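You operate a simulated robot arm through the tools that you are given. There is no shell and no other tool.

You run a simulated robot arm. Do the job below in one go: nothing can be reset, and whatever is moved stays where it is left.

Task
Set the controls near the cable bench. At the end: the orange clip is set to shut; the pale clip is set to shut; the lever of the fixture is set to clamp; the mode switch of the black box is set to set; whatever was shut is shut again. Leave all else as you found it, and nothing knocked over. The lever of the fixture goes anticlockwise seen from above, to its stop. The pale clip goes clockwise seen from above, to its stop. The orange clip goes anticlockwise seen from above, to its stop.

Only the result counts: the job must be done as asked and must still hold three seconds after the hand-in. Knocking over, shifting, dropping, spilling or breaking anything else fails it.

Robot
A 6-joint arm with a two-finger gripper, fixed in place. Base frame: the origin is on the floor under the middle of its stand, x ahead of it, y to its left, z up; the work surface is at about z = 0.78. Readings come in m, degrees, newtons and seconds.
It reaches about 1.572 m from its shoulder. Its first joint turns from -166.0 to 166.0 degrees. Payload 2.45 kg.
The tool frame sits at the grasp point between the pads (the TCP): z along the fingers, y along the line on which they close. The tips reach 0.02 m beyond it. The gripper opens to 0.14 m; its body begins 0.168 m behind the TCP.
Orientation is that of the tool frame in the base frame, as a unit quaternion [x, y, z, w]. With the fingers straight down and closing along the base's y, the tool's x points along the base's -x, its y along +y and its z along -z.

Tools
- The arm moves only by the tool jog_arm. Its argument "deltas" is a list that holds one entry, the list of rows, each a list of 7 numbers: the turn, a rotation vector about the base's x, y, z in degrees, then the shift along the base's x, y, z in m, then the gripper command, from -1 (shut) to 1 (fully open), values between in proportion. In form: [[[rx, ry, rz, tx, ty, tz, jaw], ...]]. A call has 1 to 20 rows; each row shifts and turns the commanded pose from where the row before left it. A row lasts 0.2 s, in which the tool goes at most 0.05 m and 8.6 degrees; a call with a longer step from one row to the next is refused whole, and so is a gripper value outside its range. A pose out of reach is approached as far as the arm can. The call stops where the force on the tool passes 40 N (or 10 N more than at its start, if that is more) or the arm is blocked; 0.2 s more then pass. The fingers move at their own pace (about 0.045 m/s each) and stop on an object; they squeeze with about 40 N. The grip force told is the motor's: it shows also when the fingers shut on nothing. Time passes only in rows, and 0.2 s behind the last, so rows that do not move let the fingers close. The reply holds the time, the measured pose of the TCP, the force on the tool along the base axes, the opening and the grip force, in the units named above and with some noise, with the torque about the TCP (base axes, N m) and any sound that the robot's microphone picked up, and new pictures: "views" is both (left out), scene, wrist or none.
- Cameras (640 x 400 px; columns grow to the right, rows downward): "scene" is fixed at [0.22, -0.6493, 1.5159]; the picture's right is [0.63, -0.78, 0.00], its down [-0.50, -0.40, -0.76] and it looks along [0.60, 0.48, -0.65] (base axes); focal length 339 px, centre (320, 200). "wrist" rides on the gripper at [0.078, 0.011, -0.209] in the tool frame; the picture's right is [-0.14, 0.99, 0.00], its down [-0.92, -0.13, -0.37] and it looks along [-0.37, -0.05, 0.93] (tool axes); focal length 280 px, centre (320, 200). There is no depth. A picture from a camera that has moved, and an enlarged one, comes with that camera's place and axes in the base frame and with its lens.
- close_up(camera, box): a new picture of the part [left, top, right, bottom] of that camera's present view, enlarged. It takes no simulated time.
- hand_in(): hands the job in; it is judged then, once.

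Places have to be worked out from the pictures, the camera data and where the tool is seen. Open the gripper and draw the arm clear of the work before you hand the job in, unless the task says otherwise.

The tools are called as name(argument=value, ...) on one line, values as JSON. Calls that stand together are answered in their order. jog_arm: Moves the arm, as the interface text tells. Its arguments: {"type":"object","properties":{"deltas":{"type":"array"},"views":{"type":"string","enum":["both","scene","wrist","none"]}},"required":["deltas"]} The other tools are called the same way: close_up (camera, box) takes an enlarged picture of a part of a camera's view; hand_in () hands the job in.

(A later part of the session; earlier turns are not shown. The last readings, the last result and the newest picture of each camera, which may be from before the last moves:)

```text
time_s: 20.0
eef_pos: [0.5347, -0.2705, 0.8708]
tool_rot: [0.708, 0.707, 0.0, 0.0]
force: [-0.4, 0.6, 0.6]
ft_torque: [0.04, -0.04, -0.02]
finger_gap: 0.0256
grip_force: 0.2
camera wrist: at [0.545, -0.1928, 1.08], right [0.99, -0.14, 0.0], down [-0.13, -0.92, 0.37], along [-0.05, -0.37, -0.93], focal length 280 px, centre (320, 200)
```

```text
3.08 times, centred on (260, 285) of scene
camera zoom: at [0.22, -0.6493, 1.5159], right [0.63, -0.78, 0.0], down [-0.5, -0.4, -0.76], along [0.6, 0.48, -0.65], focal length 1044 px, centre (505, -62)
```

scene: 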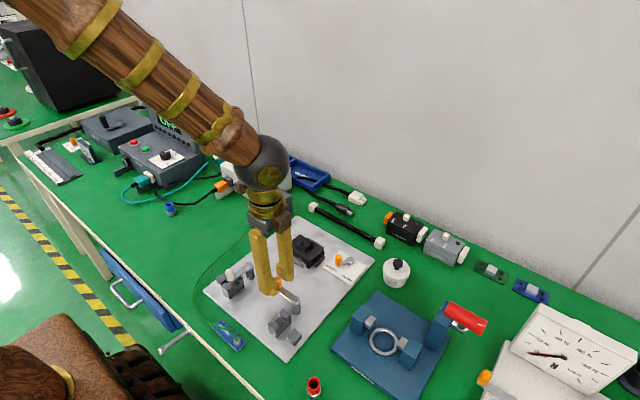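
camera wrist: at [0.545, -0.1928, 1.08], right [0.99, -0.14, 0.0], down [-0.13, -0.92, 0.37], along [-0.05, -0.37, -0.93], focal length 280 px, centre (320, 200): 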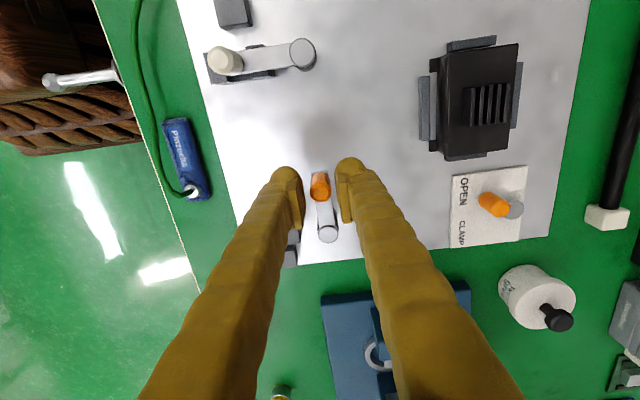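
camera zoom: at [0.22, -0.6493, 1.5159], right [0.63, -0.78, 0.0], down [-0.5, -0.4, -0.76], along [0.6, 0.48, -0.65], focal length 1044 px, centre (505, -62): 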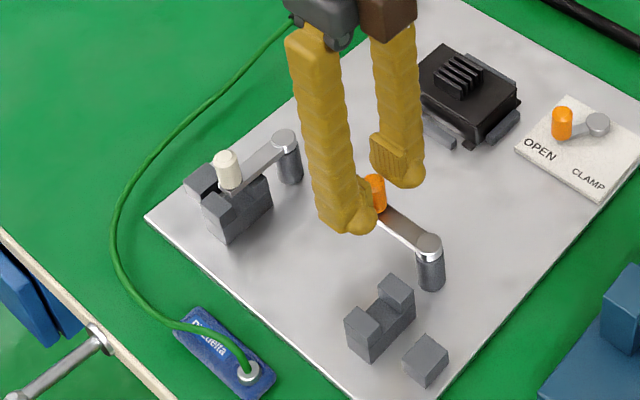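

The fingers straddle the orange knob. I'll swing anticlockwise about its pivot through 90°.

jog_arm(deltas=[[[0, 0, 8.1818, -0.00783, -0.00056, 0, -0.63], [0, 0, 8.1818, -0.00767, -0.00167, 0, -0.63], [0, 0, 8.1818, -0.00735, -0.00274, 0, -0.63], [0, 0, 8.1818, -0.00689, -0.00376, 0, -0.63], [0, 0, 8.1818, -0.00628, -0.0047, 0, -0.63], [0, 0, 8.1818, -0.00555, -0.00555, 0, -0.63], [0, 0, 8.1818, -0.0047, -0.00628, 0, -0.63], [0, 0, 8.1818, -0.00376, -0.00689, 0, -0.63], [0, 0, 8.1818, -0.00274, -0.00735, 0, -0.63], [0, 0, 8.1818, -0.00167, -0.00767, 0, -0.63], [0, 0, 0, 0, 0, 0, -0.63]]], views="both")

close_up(camera="wrist", box=[240, 90, 400, 230])

close_up(camera="scene", box=[200, 220, 320, 350])

```text
time_s: 22.4
eef_pos: [0.4792, -0.3184, 0.87]
tool_rot: [0.071, 0.997, -0.001, 0.0]
force: [-0.2, 0.4, 0.3]
ft_torque: [0.04, 0.01, 0.0]
finger_gap: 0.0262
grip_force: 0.1
camera wrist: at [0.4033, -0.2964, 1.0794], right [0.28, 0.96, 0.0], down [0.89, -0.26, 0.37], along [0.35, -0.1, -0.93], focal length 280 px, centre (320, 200)
```

scene: 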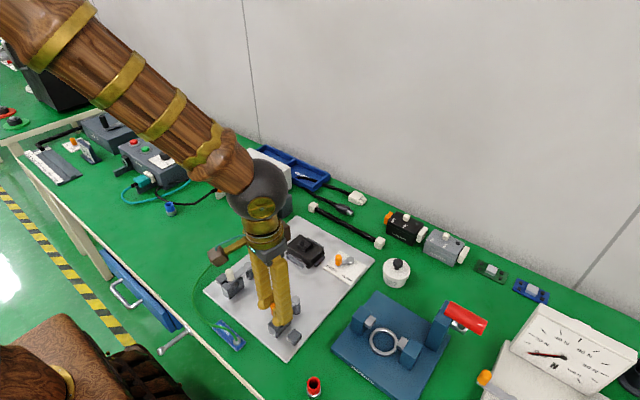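
wrist: 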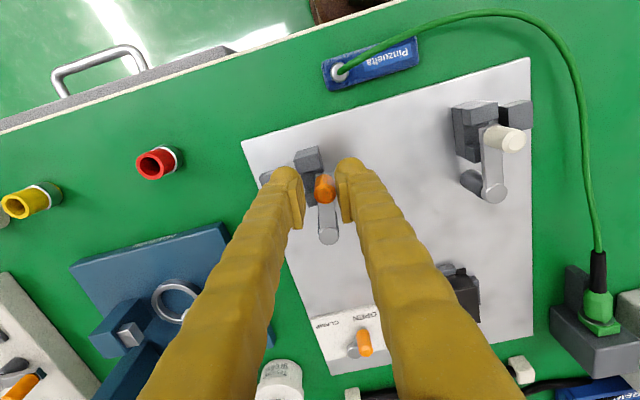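

```text
2.86 times, centred on (320, 160) of wrist
camera zoom: at [0.4033, -0.2964, 1.0794], right [0.28, 0.96, 0.0], down [0.89, -0.26, 0.37], along [0.35, -0.1, -0.93], focal length 801 px, centre (320, 314)
```

zoom: 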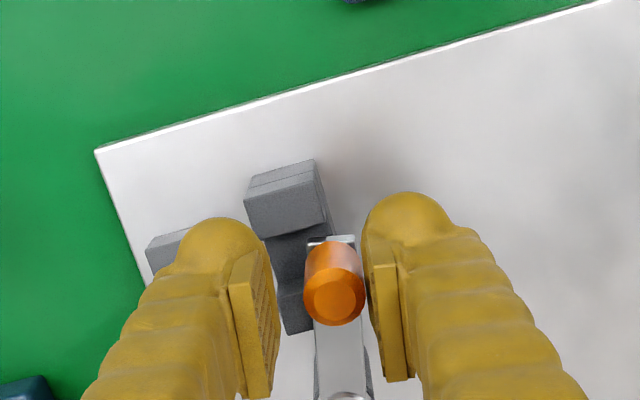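

```text
3.08 times, centred on (260, 285) of scene
camera zoom: at [0.22, -0.6493, 1.5159], right [0.63, -0.78, 0.0], down [-0.5, -0.4, -0.76], along [0.6, 0.48, -0.65], focal length 1044 px, centre (505, -62)
```

zoom: 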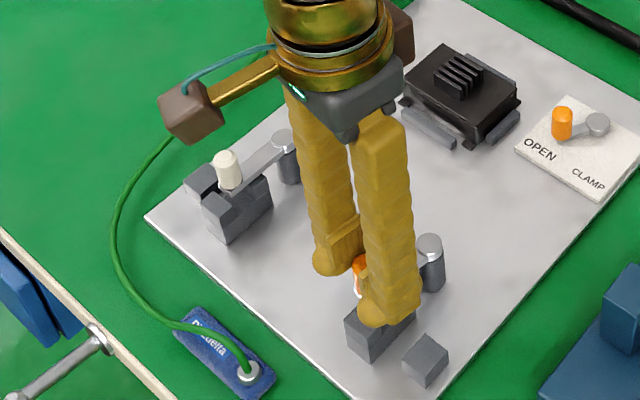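

The orange knob is following with no resistance. I continue through the last 8° and then in small steps.

jog_arm(deltas=[[[0, 0, 8.18, -0.0005, -0.0076, 0, -0.63], [0, 0, 2, 0, -0.002, 0, -0.63], [0, 0, 2, 0, -0.002, 0, -0.63], [0, 0, 2, 0, -0.002, 0, -0.63], [0, 0, 0, 0, 0, 0, -0.63]]], views="wrist")

close_up(camera="wrist", box=[240, 90, 400, 230])

```text
time_s: 23.6
eef_pos: [0.4787, -0.3321, 0.8694]
tool_rot: [-0.052, 0.999, 0.0, 0.0]
force: [0.5, 5.0, 0.8]
ft_torque: [0.05, -0.01, -0.02]
finger_gap: 0.0295
grip_force: 2.8
camera wrist: at [0.4001, -0.3291, 1.0793], right [0.03, 1.0, 0.0], down [0.93, -0.03, 0.37], along [0.37, -0.01, -0.93], focal length 280 px, centre (320, 200)
```

wrist: 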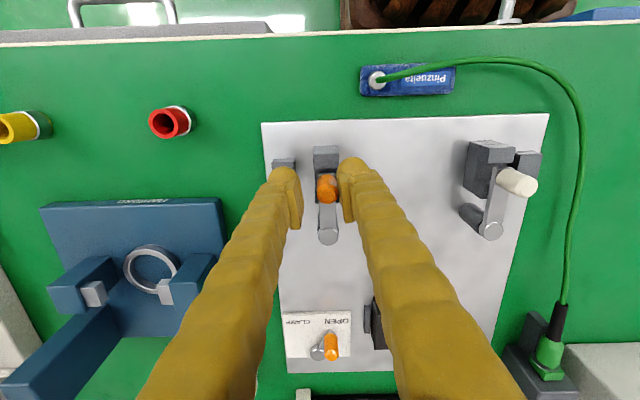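

```text
2.86 times, centred on (320, 160) of wrist
camera zoom: at [0.4001, -0.3291, 1.0793], right [0.03, 1.0, 0.0], down [0.93, -0.03, 0.37], along [0.37, -0.01, -0.93], focal length 801 px, centre (320, 314)
```

zoom: 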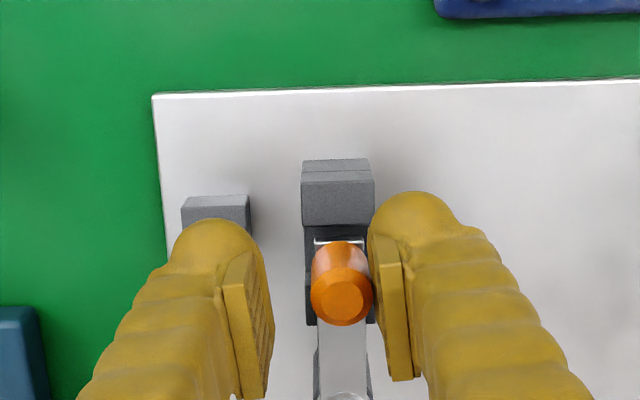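

Resistance is starting (5 N, with the fingers being pushed open to 29.5 mm). I push a little more to make sure it is truly at the stop.

jog_arm(deltas=[[[0, 0, 0, 0, -0.002, 0, -0.63], [0, 0, 0, 0, -0.002, 0, -0.63], [0, 0, 0, 0, 0, 0, -0.63]]], views="wrist")

close_up(camera="wrist", box=[240, 90, 400, 230])

```text
time_s: 24.4
eef_pos: [0.4802, -0.3348, 0.8695]
tool_rot: [-0.052, 0.999, 0.0, 0.001]
force: [3.3, 15.4, 1.9]
ft_torque: [0.18, -0.05, -0.04]
finger_gap: 0.0359
grip_force: 7.1
camera wrist: at [0.4, -0.333, 1.0792], right [0.03, 1.0, 0.0], down [0.93, -0.03, 0.37], along [0.37, -0.01, -0.93], focal length 280 px, centre (320, 200)
```

wrist: 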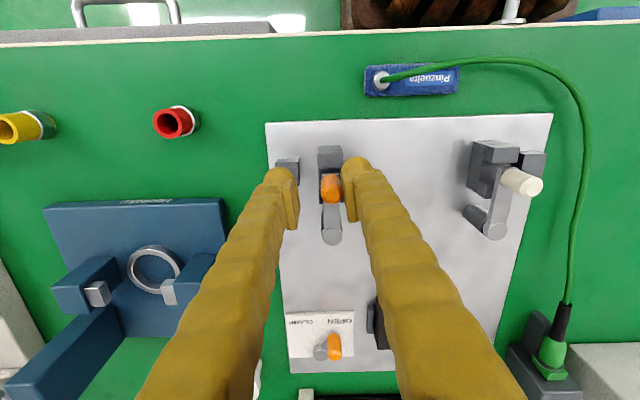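

```text
2.86 times, centred on (320, 160) of wrist
camera zoom: at [0.4, -0.333, 1.0792], right [0.03, 1.0, 0.0], down [0.93, -0.03, 0.37], along [0.37, -0.01, -0.93], focal length 801 px, centre (320, 314)
```

zoom: 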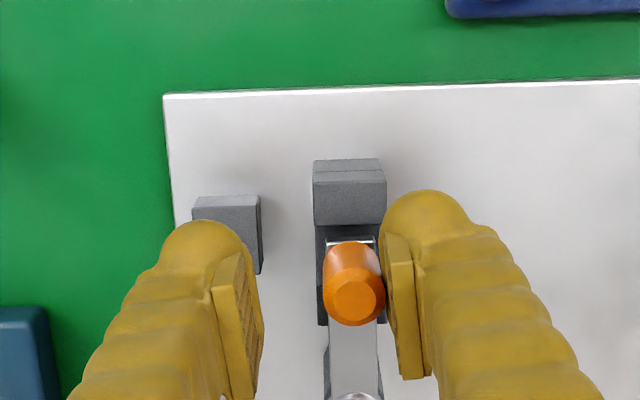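

At 15 N and with the fingers pushed open to 36 mm, the orange clip is at its stop. I open, back off and lift clear.

jog_arm(deltas=[[[0, 0, 0, 0, 0.003, 0, -0.5], [0, 0, 0, 0, 0.0, 0, -0.4], [0, 0, 0, 0, 0, 0.0, -0.4], [0, 0, 0, 0, 0, 0.03, -0.4], [0, 0, 0, 0, 0, 0.04, -0.4], [0, 0, 0, 0, 0, 0.04, -0.4], [0, 0, 0, 0, 0, 0.04, -0.4], [0, 0, 0, 0, 0, 0, -0.4]]], views="both")

close_up(camera="scene", box=[190, 210, 390, 370])

close_up(camera="wrist", box=[240, 90, 560, 290])

```text
time_s: 26.2
eef_pos: [0.4798, -0.3316, 1.0209]
tool_rot: [-0.053, 0.999, 0.0, 0.0]
force: [-0.3, 0.1, 0.0]
ft_torque: [0.0, 0.03, -0.01]
finger_gap: 0.042
grip_force: 0.1
camera wrist: at [0.4006, -0.3289, 1.2303], right [0.03, 1.0, 0.0], down [0.93, -0.03, 0.37], along [0.37, -0.01, -0.93], focal length 280 px, centre (320, 200)
```

scene: 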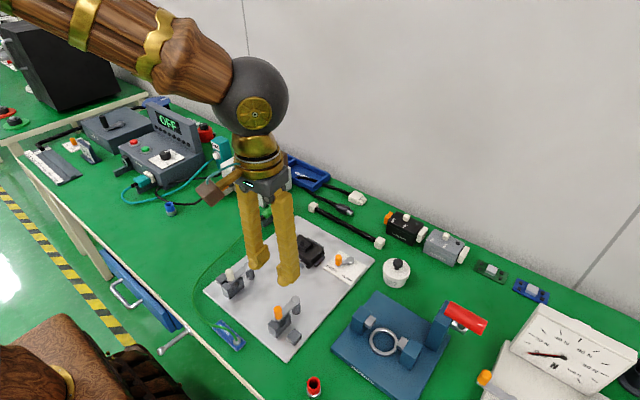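
wrist: 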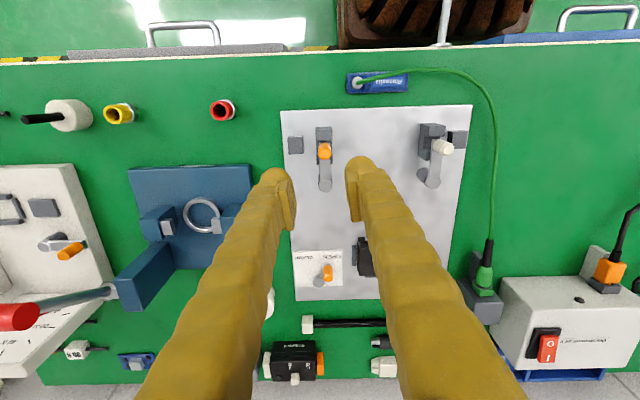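

```text
2.50 times, centred on (290, 290) of scene
camera zoom: at [0.22, -0.6493, 1.5159], right [0.63, -0.78, 0.0], down [-0.5, -0.4, -0.76], along [0.6, 0.48, -0.65], focal length 848 px, centre (395, -25)
```

zoom: 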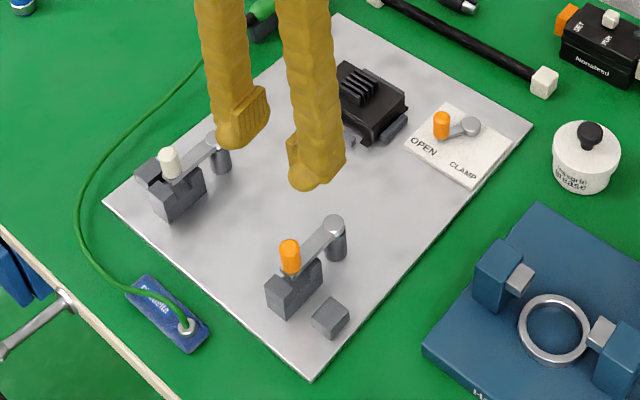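

```text
2.00 times, centred on (400, 190) of wrist
camera zoom: at [0.4006, -0.3289, 1.2303], right [0.03, 1.0, 0.0], down [0.93, -0.03, 0.37], along [0.37, -0.01, -0.93], focal length 561 px, centre (160, 220)
```

zoom: 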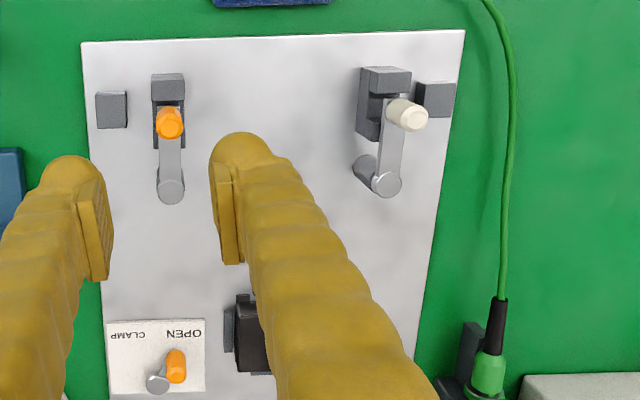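

Both clips are shut and the plate hasn't moved. Next I go above the fixture lever's knob, at about (0.704,-0.323), turning the tool to -30° so the fingers straddle it tangentially.

jog_arm(deltas=[[[0, 0, -6, 0.0374, 0.0014, 0, -0.5], [0, 0, -6, 0.0374, 0.0014, 0, -0.5], [0, 0, -6, 0.0374, 0.0014, 0, -0.5], [0, 0, -6, 0.0374, 0.0014, 0, -0.5], [0, 0, -6, 0.0374, 0.0014, 0, -0.55], [0, 0, -6, 0.0374, 0.0014, 0, -0.55], [0, 0, 0, 0, 0, 0, -0.55], [0, 0, 0, 0, 0, 0, -0.55]]], views="both")

close_up(camera="wrist", box=[230, 70, 410, 230])

close_up(camera="scene", box=[270, 210, 390, 300])

```text
time_s: 28.0
eef_pos: [0.7045, -0.325, 1.0202]
tool_rot: [0.259, 0.966, 0.0, 0.0]
force: [0.0, 0.1, 0.4]
ft_torque: [0.04, -0.04, -0.01]
finger_gap: 0.0314
grip_force: 0.0
camera wrist: at [0.6423, -0.2766, 1.2302], right [0.61, 0.79, 0.0], down [0.73, -0.57, 0.37], along [0.29, -0.23, -0.93], focal length 280 px, centre (320, 200)
```

scene: 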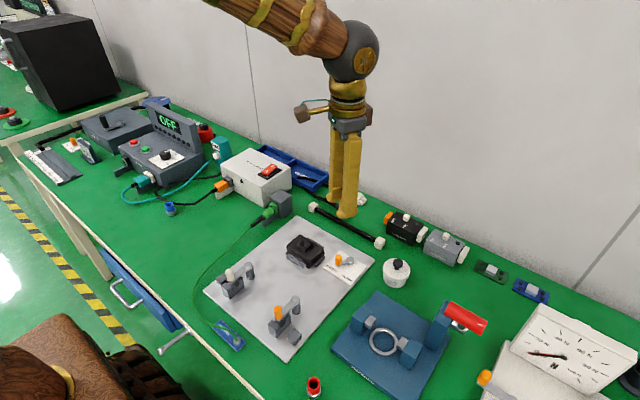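
wrist: 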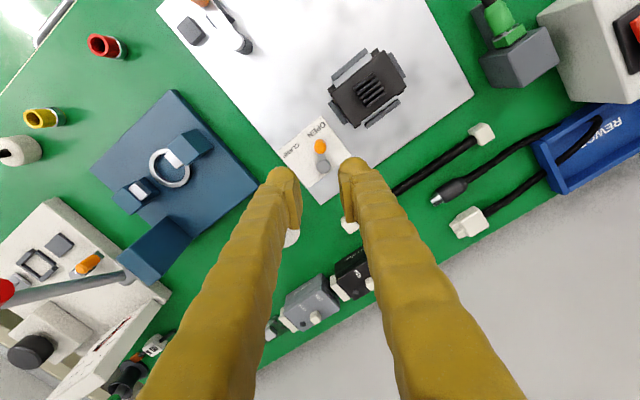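

```text
2.50 times, centred on (320, 150) of wrist
camera zoom: at [0.6423, -0.2766, 1.2302], right [0.61, 0.79, 0.0], down [0.73, -0.57, 0.37], along [0.29, -0.23, -0.93], focal length 701 px, centre (320, 325)
```

zoom: 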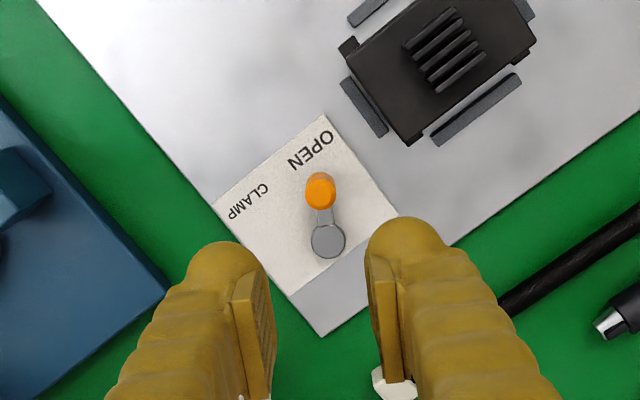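

```text
4.44 times, centred on (330, 255) of scene
camera zoom: at [0.22, -0.6493, 1.5159], right [0.63, -0.78, 0.0], down [-0.5, -0.4, -0.76], along [0.6, 0.48, -0.65], focal length 1508 px, centre (276, -44)
```

zoom: 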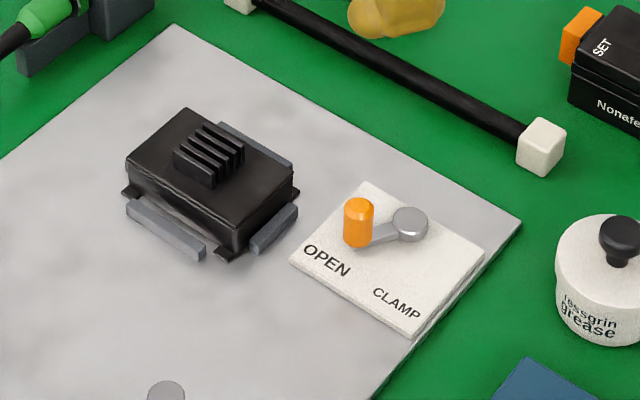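

The lever knob is at about (0.702,-0.324) with its top at z≈0.835, the pivot at (0.7345,-0.342), and the fingers are well centred on it. I descend so the tips stop at about z 0.812, above the lever arm.

jog_arm(deltas=[[[0, 0, 0, -0.001, 0, -0.045, -0.55], [0, 0, 0, -0.001, 0, -0.045, -0.55], [0, 0, 0, 0, 0, -0.04, -0.55], [0, 0, 0, 0, 0, -0.03, -0.55], [0, 0, 0, 0, 0, -0.015, -0.55], [0, 0, 0, 0, 0, -0.012, -0.55], [0, 0, 0, 0, 0, 0, -0.55]]], views="both")

close_up(camera="wrist", box=[230, 70, 410, 230])

close_up(camera="scene", box=[270, 210, 390, 300])

```text
time_s: 29.6
eef_pos: [0.7012, -0.3242, 0.833]
tool_rot: [0.258, 0.966, 0.0, -0.001]
force: [-0.1, 0.3, 0.3]
ft_torque: [-0.02, 0.05, -0.03]
finger_gap: 0.0313
grip_force: 0.1
camera wrist: at [0.6386, -0.2759, 1.0422], right [0.61, 0.79, 0.0], down [0.73, -0.57, 0.37], along [0.29, -0.23, -0.93], focal length 280 px, centre (320, 200)
```

scene: 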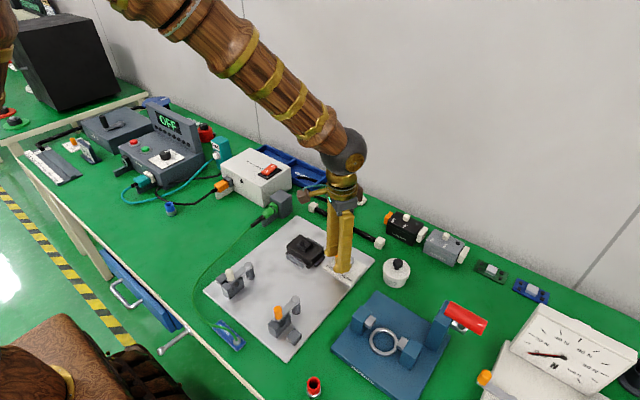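
wrist: 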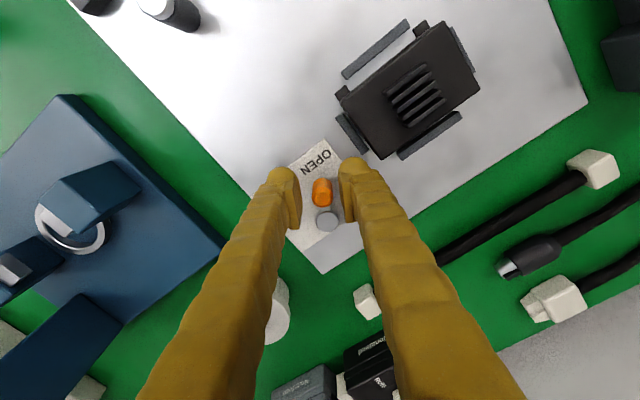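

```text
2.50 times, centred on (320, 150) of wrist
camera zoom: at [0.6386, -0.2759, 1.0422], right [0.61, 0.79, 0.0], down [0.73, -0.57, 0.37], along [0.29, -0.23, -0.93], focal length 701 px, centre (320, 325)
```

zoom: 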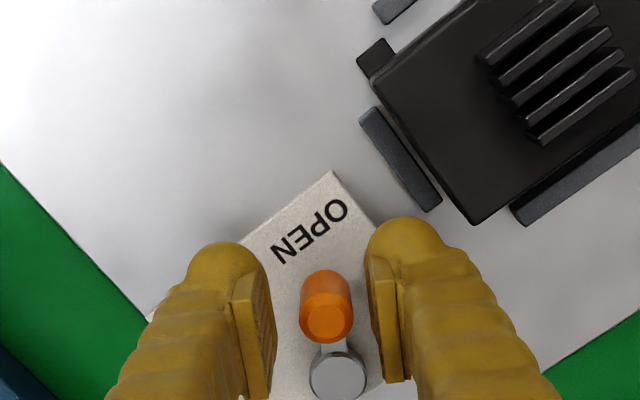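

```text
4.44 times, centred on (330, 255) of scene
camera zoom: at [0.22, -0.6493, 1.5159], right [0.63, -0.78, 0.0], down [-0.5, -0.4, -0.76], along [0.6, 0.48, -0.65], focal length 1508 px, centre (276, -44)
```

zoom: 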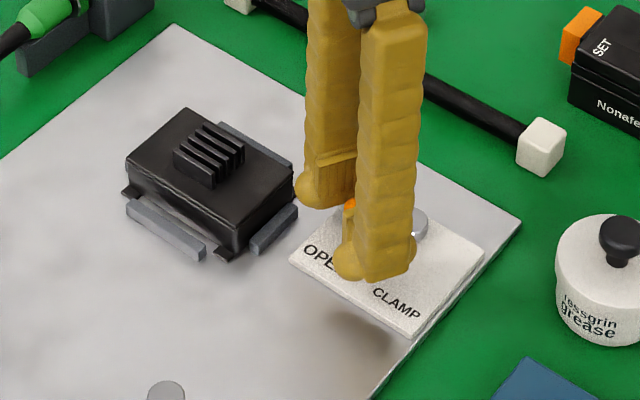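

The knob sits between the fingers and clear of the black connector. I narrow the gap to 26 mm and swing anticlockwise about the lever's pivot, 45° first.

jog_arm(deltas=[[[0, 0, 0, 0, 0, 0, -0.63], [0, 0, 7.5, -0.00214, -0.00434, 0, -0.63], [0, 0, 7.5, -0.00156, -0.00458, 0, -0.63], [0, 0, 7.5, -0.00094, -0.00475, 0, -0.63], [0, 0, 7.5, -0.00032, -0.00483, 0, -0.63], [0, 0, 7.5, 0.00032, -0.00483, 0, -0.63], [0, 0, 7.5, 0.00094, -0.00475, 0, -0.63], [0, 0, 0, 0, 0, 0, -0.63]]], views="both")

close_up(camera="wrist", box=[230, 70, 410, 230])

close_up(camera="scene", box=[270, 210, 390, 300])

```text
time_s: 31.4
eef_pos: [0.6976, -0.3515, 0.8323]
tool_rot: [-0.131, 0.991, 0.0, 0.0]
force: [0.2, 0.0, 0.1]
ft_torque: [-0.01, -0.02, 0.0]
finger_gap: 0.0262
grip_force: 0.5
camera wrist: at [0.6188, -0.3622, 1.0426], right [-0.12, 0.99, 0.0], down [0.92, 0.12, 0.37], along [0.37, 0.05, -0.93], focal length 280 px, centre (320, 200)
```

scene: 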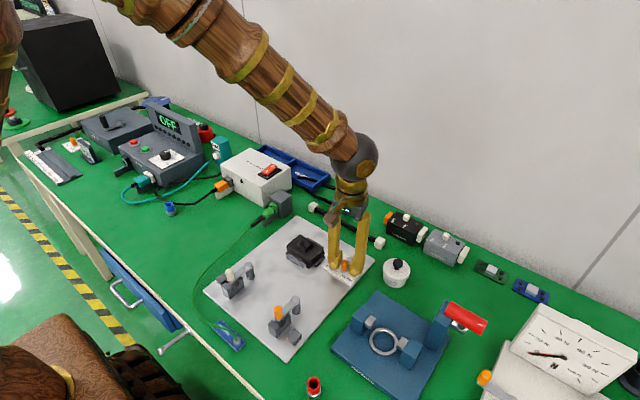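
wrist: 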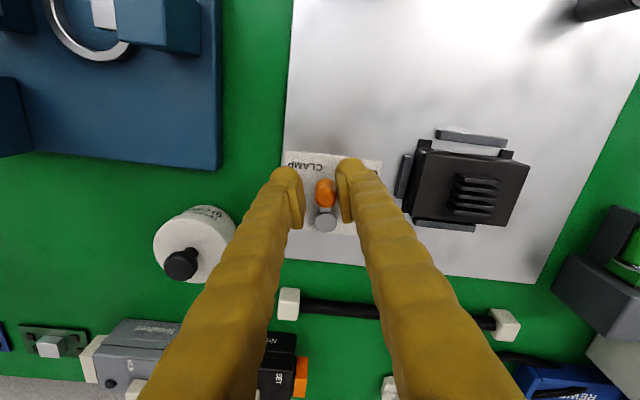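

```text
2.50 times, centred on (320, 150) of wrist
camera zoom: at [0.6188, -0.3622, 1.0426], right [-0.12, 0.99, 0.0], down [0.92, 0.12, 0.37], along [0.37, 0.05, -0.93], focal length 701 px, centre (320, 325)
```

zoom: 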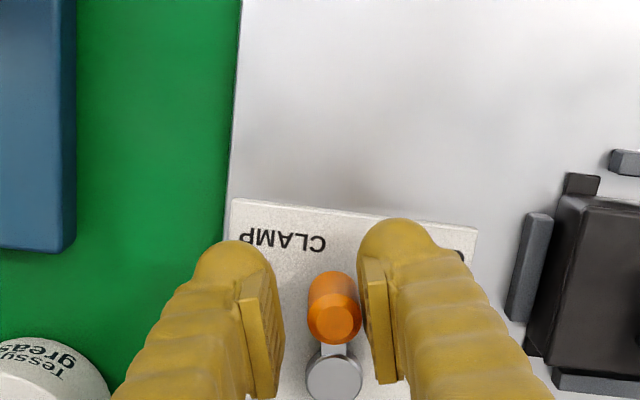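

```text
4.44 times, centred on (330, 255) of scene
camera zoom: at [0.22, -0.6493, 1.5159], right [0.63, -0.78, 0.0], down [-0.5, -0.4, -0.76], along [0.6, 0.48, -0.65], focal length 1508 px, centre (276, -44)
```

zoom: 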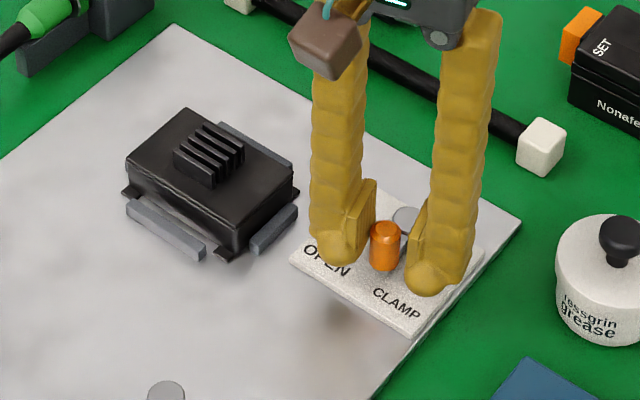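

The lever follows freely toward CLAMP. I continue with smaller steps while watching the force.

jog_arm(deltas=[[[0, 0, 7.5, 0.00156, -0.00458, 0, -0.63], [0, 0, 7.5, 0.00214, -0.00434, 0, -0.63], [0, 0, 3, 0.001, -0.0017, 0, -0.63], [0, 0, 0, 0, 0, 0, -0.63]]], views="wrist")

close_up(camera="wrist", box=[230, 70, 410, 230])

close_up(camera="scene", box=[270, 210, 390, 300])

```text
time_s: 32.4
eef_pos: [0.7018, -0.3639, 0.8323]
tool_rot: [-0.284, 0.959, 0.0, 0.0]
force: [-0.3, 0.9, -0.6]
ft_torque: [0.03, -0.01, -0.02]
finger_gap: 0.0263
grip_force: 0.4
camera wrist: at [0.6309, -0.397, 1.0425], right [-0.42, 0.91, 0.0], down [0.84, 0.39, 0.37], along [0.33, 0.16, -0.93], focal length 280 px, centre (320, 200)
```

wrist: 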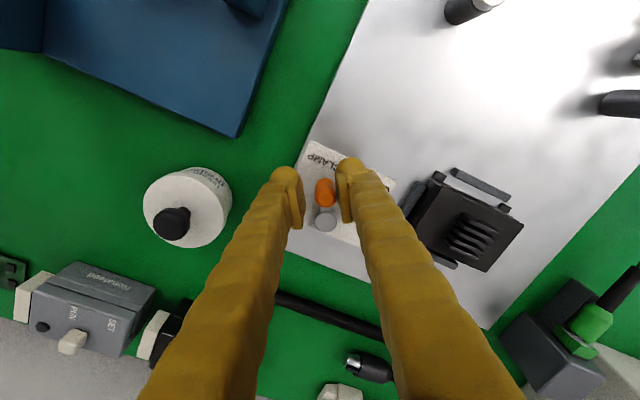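

```text
2.50 times, centred on (320, 150) of wrist
camera zoom: at [0.6309, -0.397, 1.0425], right [-0.42, 0.91, 0.0], down [0.84, 0.39, 0.37], along [0.33, 0.16, -0.93], focal length 701 px, centre (320, 325)
```

zoom: 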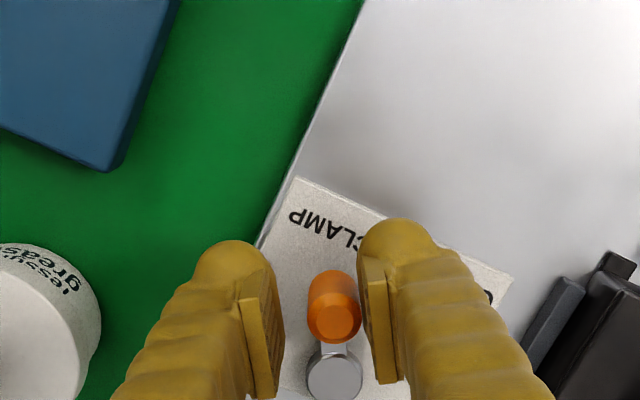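

```text
4.44 times, centred on (330, 255) of scene
camera zoom: at [0.22, -0.6493, 1.5159], right [0.63, -0.78, 0.0], down [-0.5, -0.4, -0.76], along [0.6, 0.48, -0.65], focal length 1508 px, centre (276, -44)
```

zoom: 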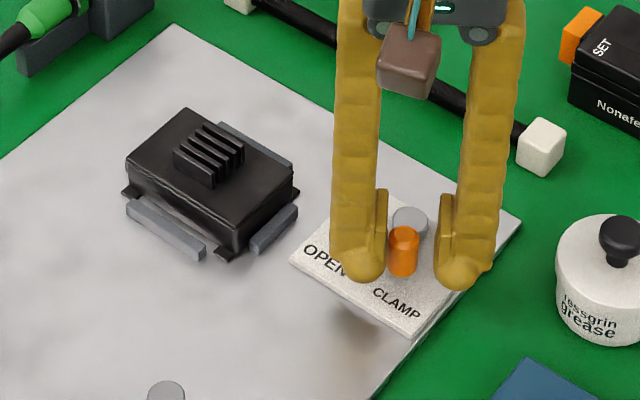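

No stop yet, and the knob is nearing the CLAMP mark. I creep on in 3° steps.

jog_arm(deltas=[[[0, 0, 3, 0.0011, -0.0016, 0, -0.63], [0, 0, 3, 0.0011, -0.0015, 0, -0.63], [0, 0, 3, 0.0012, -0.0015, 0, -0.63], [0, 0, 0, 0, 0, 0, -0.63]]], views="wrist")

close_up(camera="wrist", box=[230, 70, 410, 230])

close_up(camera="scene", box=[270, 210, 390, 300])

```text
time_s: 33.4
eef_pos: [0.7048, -0.3673, 0.8333]
tool_rot: [-0.359, 0.933, 0.0, 0.0]
force: [-2.3, 6.3, -3.0]
ft_torque: [0.02, -0.01, -0.03]
finger_gap: 0.0301
grip_force: 3.7
camera wrist: at [0.6402, -0.4122, 1.0424], right [-0.56, 0.83, 0.0], down [0.77, 0.52, 0.37], along [0.3, 0.21, -0.93], focal length 280 px, centre (320, 200)
```

wrist: 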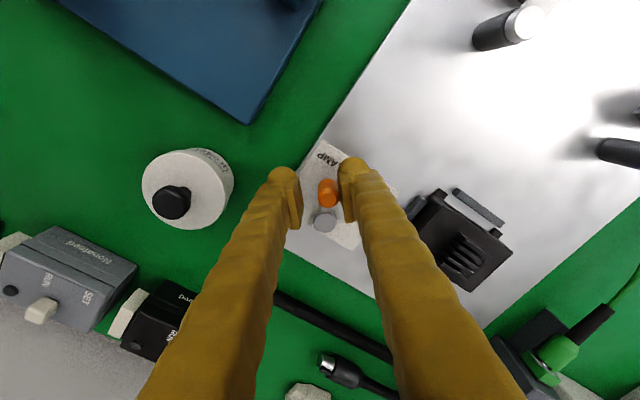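

```text
2.50 times, centred on (320, 150) of wrist
camera zoom: at [0.6402, -0.4122, 1.0424], right [-0.56, 0.83, 0.0], down [0.77, 0.52, 0.37], along [0.3, 0.21, -0.93], focal length 701 px, centre (320, 325)
```

zoom: 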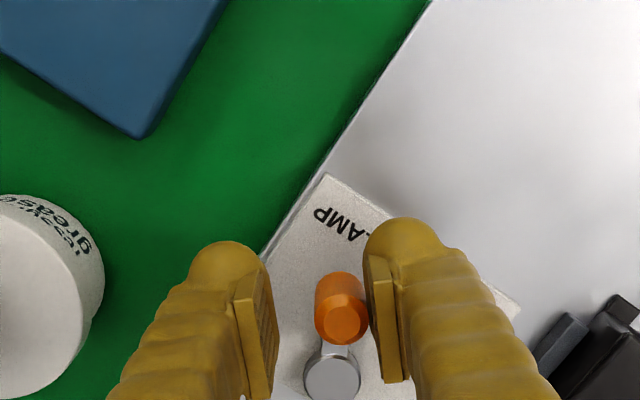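

```text
4.44 times, centred on (330, 255) of scene
camera zoom: at [0.22, -0.6493, 1.5159], right [0.63, -0.78, 0.0], down [-0.5, -0.4, -0.76], along [0.6, 0.48, -0.65], focal length 1508 px, centre (276, -44)
```

zoom: 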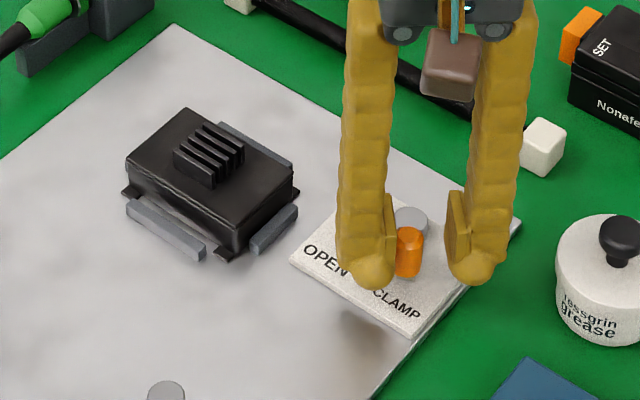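

Resistance has started (about 7 N, gap pushed to 30 mm), so I press a little further to make sure the lever is at its stop.

jog_arm(deltas=[[[0, 0, 0, 0.0012, -0.0016, 0, -0.63], [0, 0, 0, 0.0012, -0.0016, 0, -0.63], [0, 0, 0, 0, 0, 0, -0.63]]], views="wrist")

close_up(camera="wrist", box=[230, 70, 410, 230])

close_up(camera="scene", box=[270, 210, 390, 300])

```text
time_s: 34.2
eef_pos: [0.7073, -0.3717, 0.8335]
tool_rot: [-0.358, 0.934, 0.0, 0.0]
force: [-8.5, 15.5, 4.4]
ft_torque: [0.2, 0.13, 0.01]
finger_gap: 0.0369
grip_force: 8.4
camera wrist: at [0.6424, -0.4151, 1.0423], right [-0.56, 0.83, 0.0], down [0.77, 0.52, 0.37], along [0.3, 0.21, -0.93], focal length 280 px, centre (320, 200)
```

wrist: 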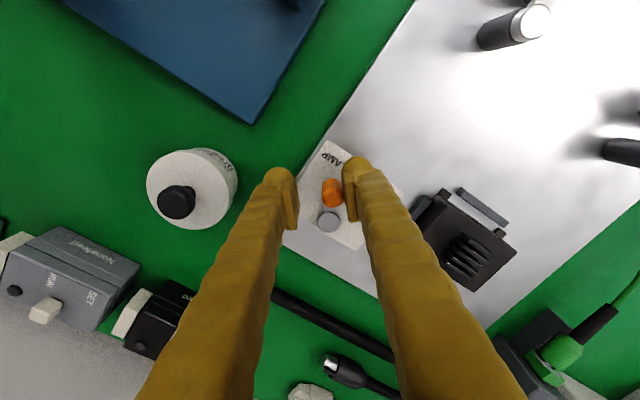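

```text
2.50 times, centred on (320, 150) of wrist
camera zoom: at [0.6424, -0.4151, 1.0423], right [-0.56, 0.83, 0.0], down [0.77, 0.52, 0.37], along [0.3, 0.21, -0.93], focal length 701 px, centre (320, 325)
```

zoom: 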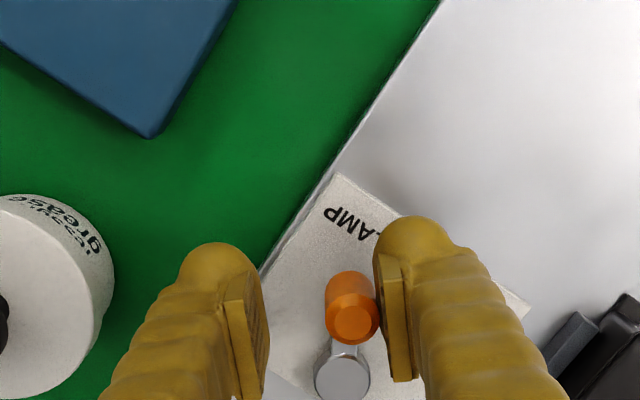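

```text
4.44 times, centred on (330, 255) of scene
camera zoom: at [0.22, -0.6493, 1.5159], right [0.63, -0.78, 0.0], down [-0.5, -0.4, -0.76], along [0.6, 0.48, -0.65], focal length 1508 px, centre (276, -44)
```

zoom: 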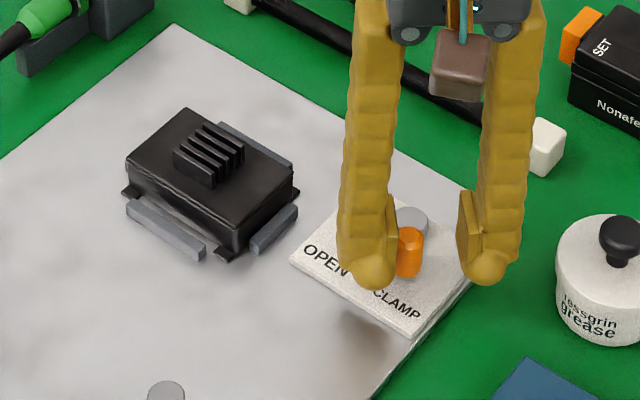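

The lever is at its stop (about 18 N, gap pushed to 37 mm). I back off, open and lift, then turn toward nominal and shift to look at the black box.

jog_arm(deltas=[[[0, 0, 0, -0.0018, 0.0024, 0, -0.5], [0, 0, 0, 0, 0.0, 0, -0.4], [0, 0, 0, 0, 0, 0.0, -0.4], [0, 0, 0, 0, 0, 0.03, -0.4], [0, 0, 0, 0, 0, 0.045, -0.4], [0, 0, 0, 0, 0, 0.045, -0.4], [0, 0, 0, 0, 0, 0.045, -0.4], [0, 0, -7, 0.012, 0.016, 0.01, -0.6], [0, 0, -7, 0.012, 0.016, 0.01, -0.8], [0, 0, -7, 0.012, 0.016, 0.01, -1], [0, 0, -7, 0.012, 0.016, 0.01, -1], [0, 0, -7, 0.012, 0.016, 0, -1], [0, 0, -7, 0.012, 0.016, 0, -1], [0, 0, 0, 0, 0, 0, -1], [0, 0, 0, 0, 0, 0, -1]]], views="both")

close_up(camera="scene", box=[270, 210, 390, 300])

close_up(camera="wrist", box=[150, 150, 310, 270])

```text
time_s: 37.4
eef_pos: [0.7785, -0.2708, 1.0387]
tool_rot: [0.001, 1.0, 0.0, 0.0]
force: [0.4, 0.5, 0.4]
ft_torque: [0.0, 0.01, -0.01]
finger_gap: 0.0003
grip_force: 29.3
camera wrist: at [0.7002, -0.2605, 1.248], right [0.14, 0.99, 0.0], down [0.92, -0.13, 0.37], along [0.36, -0.05, -0.93], focal length 280 px, centre (320, 200)
```

scene: 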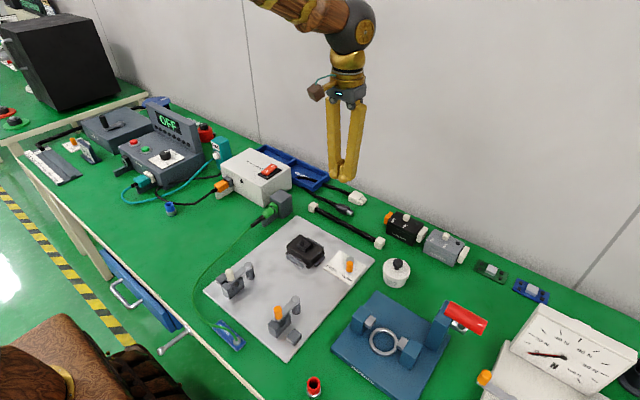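
wrist: 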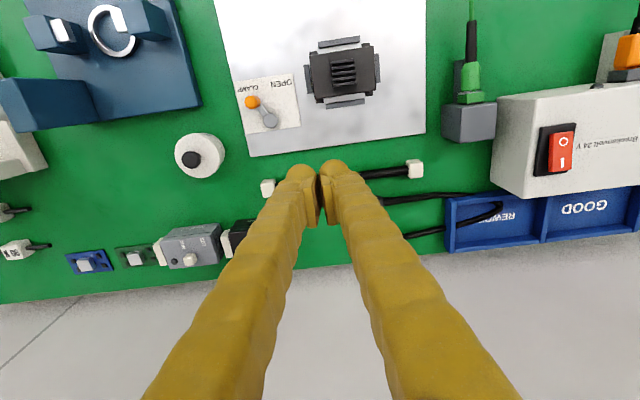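

```text
4.44 times, centred on (330, 255) of scene
camera zoom: at [0.22, -0.6493, 1.5159], right [0.63, -0.78, 0.0], down [-0.5, -0.4, -0.76], along [0.6, 0.48, -0.65], focal length 1508 px, centre (276, -44)
```

zoom: 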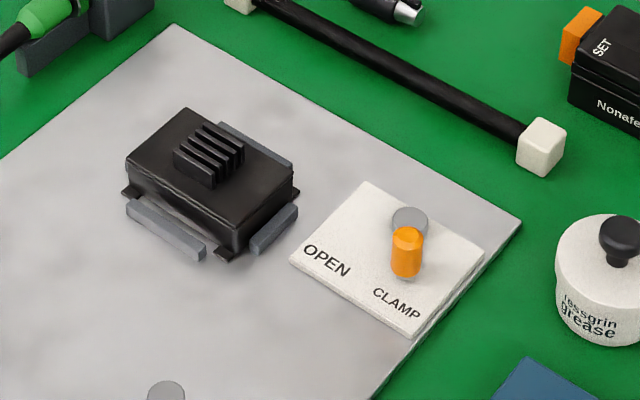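

```text
3.33 times, centred on (230, 210) of wrist
camera zoom: at [0.7002, -0.2605, 1.248], right [0.14, 0.99, 0.0], down [0.92, -0.13, 0.37], along [0.36, -0.05, -0.93], focal length 935 px, centre (620, 167)
```

zoom: 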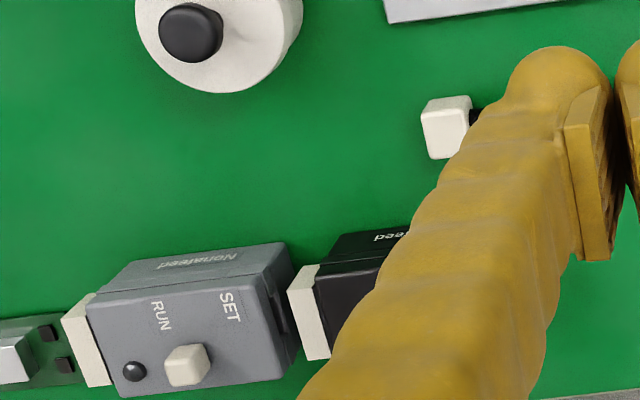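

The lever points at CLAMP. To look at the black box, I open the fingers wide and shift over so that it appears between them.

jog_arm(deltas=[[[0, 0, 0, 0, -0.04, 0, 0], [0, 0, 0, 0, -0.04, 0, 0.5], [0, 0, 0, 0, -0.04, 0, 1], [0, 0, 0, 0, 0, 0, 1], [0, 0, 0, 0, 0, 0, 1], [0, 0, 0, 0, 0, 0, 1]]], views="both")

close_up(camera="wrist", box=[230, 180, 390, 280])

close_up(camera="scene", box=[370, 195, 480, 275])

```text
time_s: 38.8
eef_pos: [0.7795, -0.3919, 1.0393]
tool_rot: [0.001, 1.0, 0.0, 0.0]
force: [0.3, 1.0, 0.6]
ft_torque: [0.0, 0.02, -0.03]
finger_gap: 0.121
grip_force: 0.0
camera wrist: at [0.7011, -0.382, 1.2482], right [0.14, 0.99, 0.0], down [0.92, -0.13, 0.37], along [0.37, -0.05, -0.93], focal length 280 px, centre (320, 200)
```

scene: 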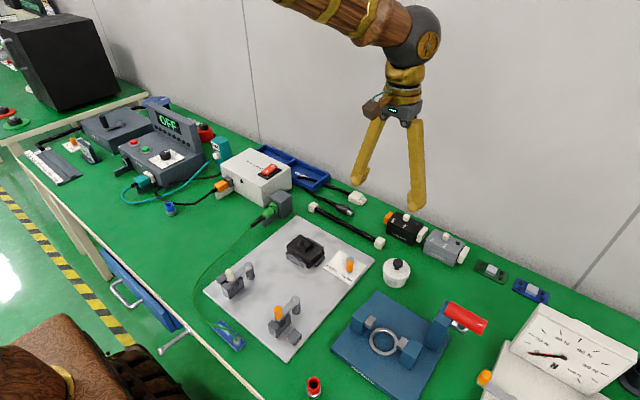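
wrist: 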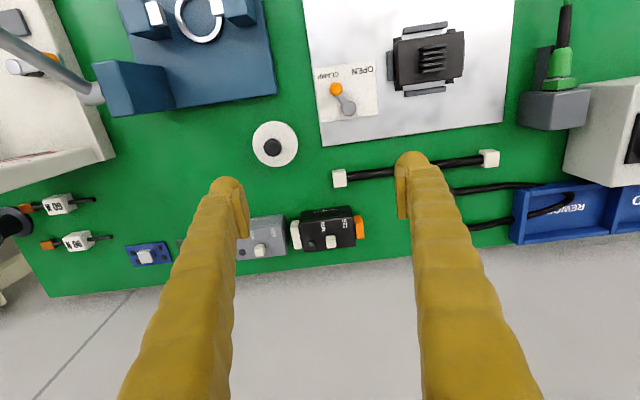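

```text
4.00 times, centred on (310, 230) of wrist
camera zoom: at [0.7011, -0.382, 1.2482], right [0.14, 0.99, 0.0], down [0.92, -0.13, 0.37], along [0.37, -0.05, -0.93], focal length 1122 px, centre (360, 80)
```

zoom: 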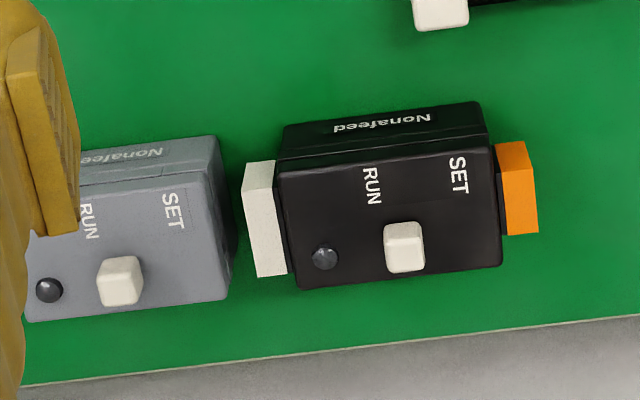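

```text
5.00 times, centred on (425, 235) of scene
camera zoom: at [0.22, -0.6493, 1.5159], right [0.63, -0.78, 0.0], down [-0.5, -0.4, -0.76], along [0.6, 0.48, -0.65], focal length 1697 px, centre (-205, 25)
```

zoom: 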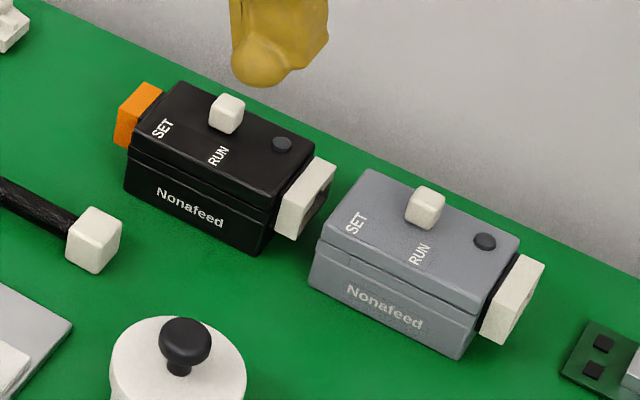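

I need a sharper look at the knob's geometry before planning the push.

close_up(camera="wrist", box=[300, 205, 364, 245])

close_up(camera="scene", box=[385, 205, 441, 250])

```text
10.00 times, centred on (332, 225) of wrist
camera zoom: at [0.7011, -0.382, 1.2482], right [0.14, 0.99, 0.0], down [0.92, -0.13, 0.37], along [0.37, -0.05, -0.93], focal length 2804 px, centre (200, -50)
```

zoom: 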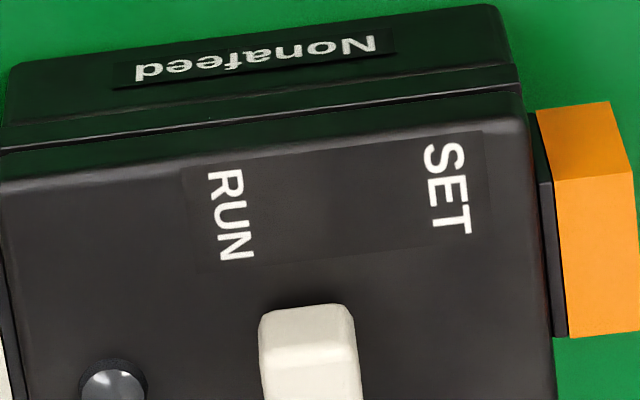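

```text
8.89 times, centred on (413, 228) of scene
camera zoom: at [0.22, -0.6493, 1.5159], right [0.63, -0.78, 0.0], down [-0.5, -0.4, -0.76], along [0.6, 0.48, -0.65], focal length 3017 px, centre (-507, -44)
```

zoom: 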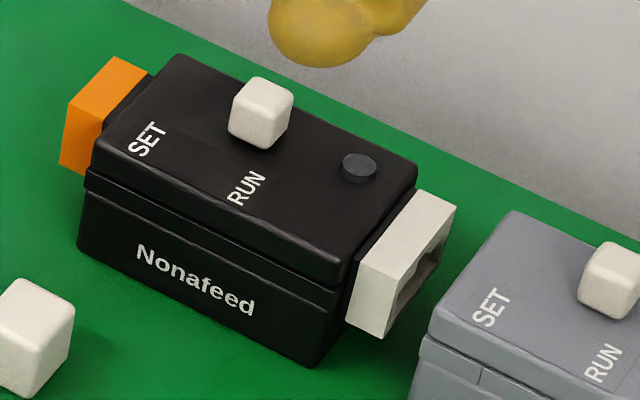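

My estimates are: box top z≈0.83, knob at about (0.937,-0.395) with its top at z≈0.852, and roughly 16 mm of travel in +y toward SET. I'll move above the knob with the fingers straddling it along y. I'll also tilt the hand 10° back from the wall for clearance.

jog_arm(deltas=[[[0, -5, 0, 0.035, -0.001, 0, 0], [0, -5, 0, 0.035, -0.001, 0, -0.5], [0, 0, 0, 0.035, -0.001, -0.02, -0.5], [0, 0, 0, 0.035, 0, -0.02, -0.5], [0, 0, 0, 0.0165, 0, -0.02, -0.5], [0, 0, 0, 0, 0, -0.02, -0.5], [0, 0, 0, 0, 0, -0.01, -0.5], [0, 0, 0, 0, 0, 0, -0.5]]], views="both")

close_up(camera="wrist", box=[240, 90, 400, 230])

close_up(camera="scene", box=[370, 165, 480, 265])

```text
time_s: 40.6
eef_pos: [0.9353, -0.3955, 0.9472]
tool_rot: [0.001, 0.996, 0.0, 0.088]
force: [-0.2, -0.1, -0.2]
ft_torque: [-0.01, 0.0, -0.01]
finger_gap: 0.0348
grip_force: 0.1
camera wrist: at [0.8216, -0.3845, 1.1401], right [0.14, 0.99, 0.02], down [0.84, -0.13, 0.52], along [0.52, -0.05, -0.85], focal length 280 px, centre (320, 200)
```

scene: 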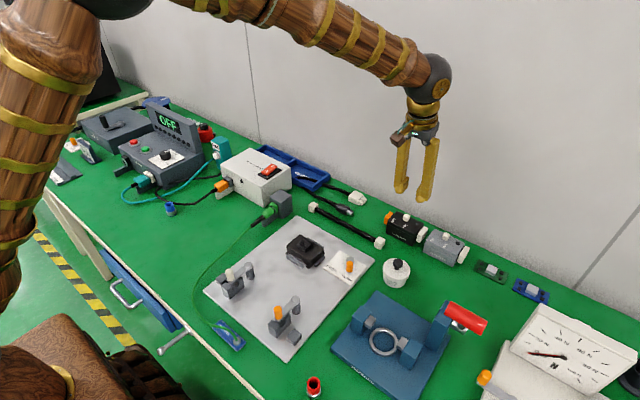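
wrist: 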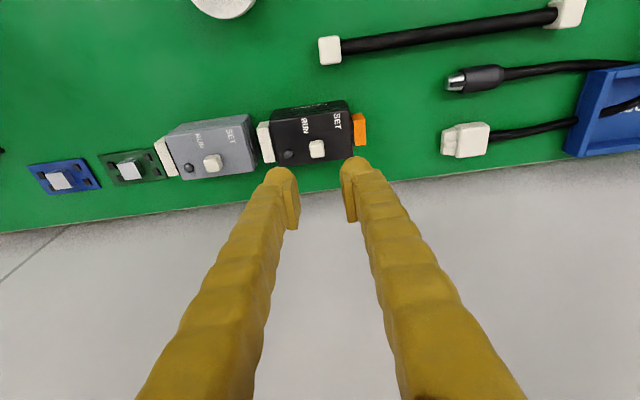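

```text
2.86 times, centred on (320, 160) of wrist
camera zoom: at [0.8216, -0.3845, 1.1401], right [0.14, 0.99, 0.02], down [0.84, -0.13, 0.52], along [0.52, -0.05, -0.85], focal length 801 px, centre (320, 314)
```

zoom: 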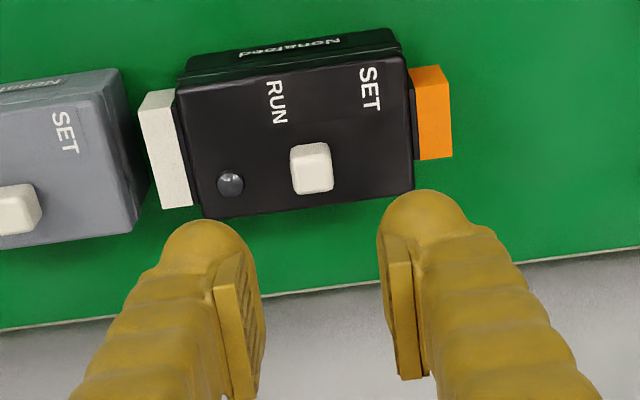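

```text
4.00 times, centred on (425, 215) of scene
camera zoom: at [0.22, -0.6493, 1.5159], right [0.63, -0.78, 0.0], down [-0.5, -0.4, -0.76], along [0.6, 0.48, -0.65], focal length 1358 px, centre (-100, 140)
```

zoom: 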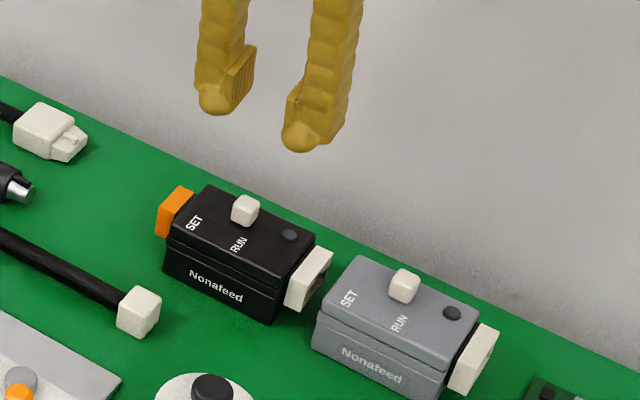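

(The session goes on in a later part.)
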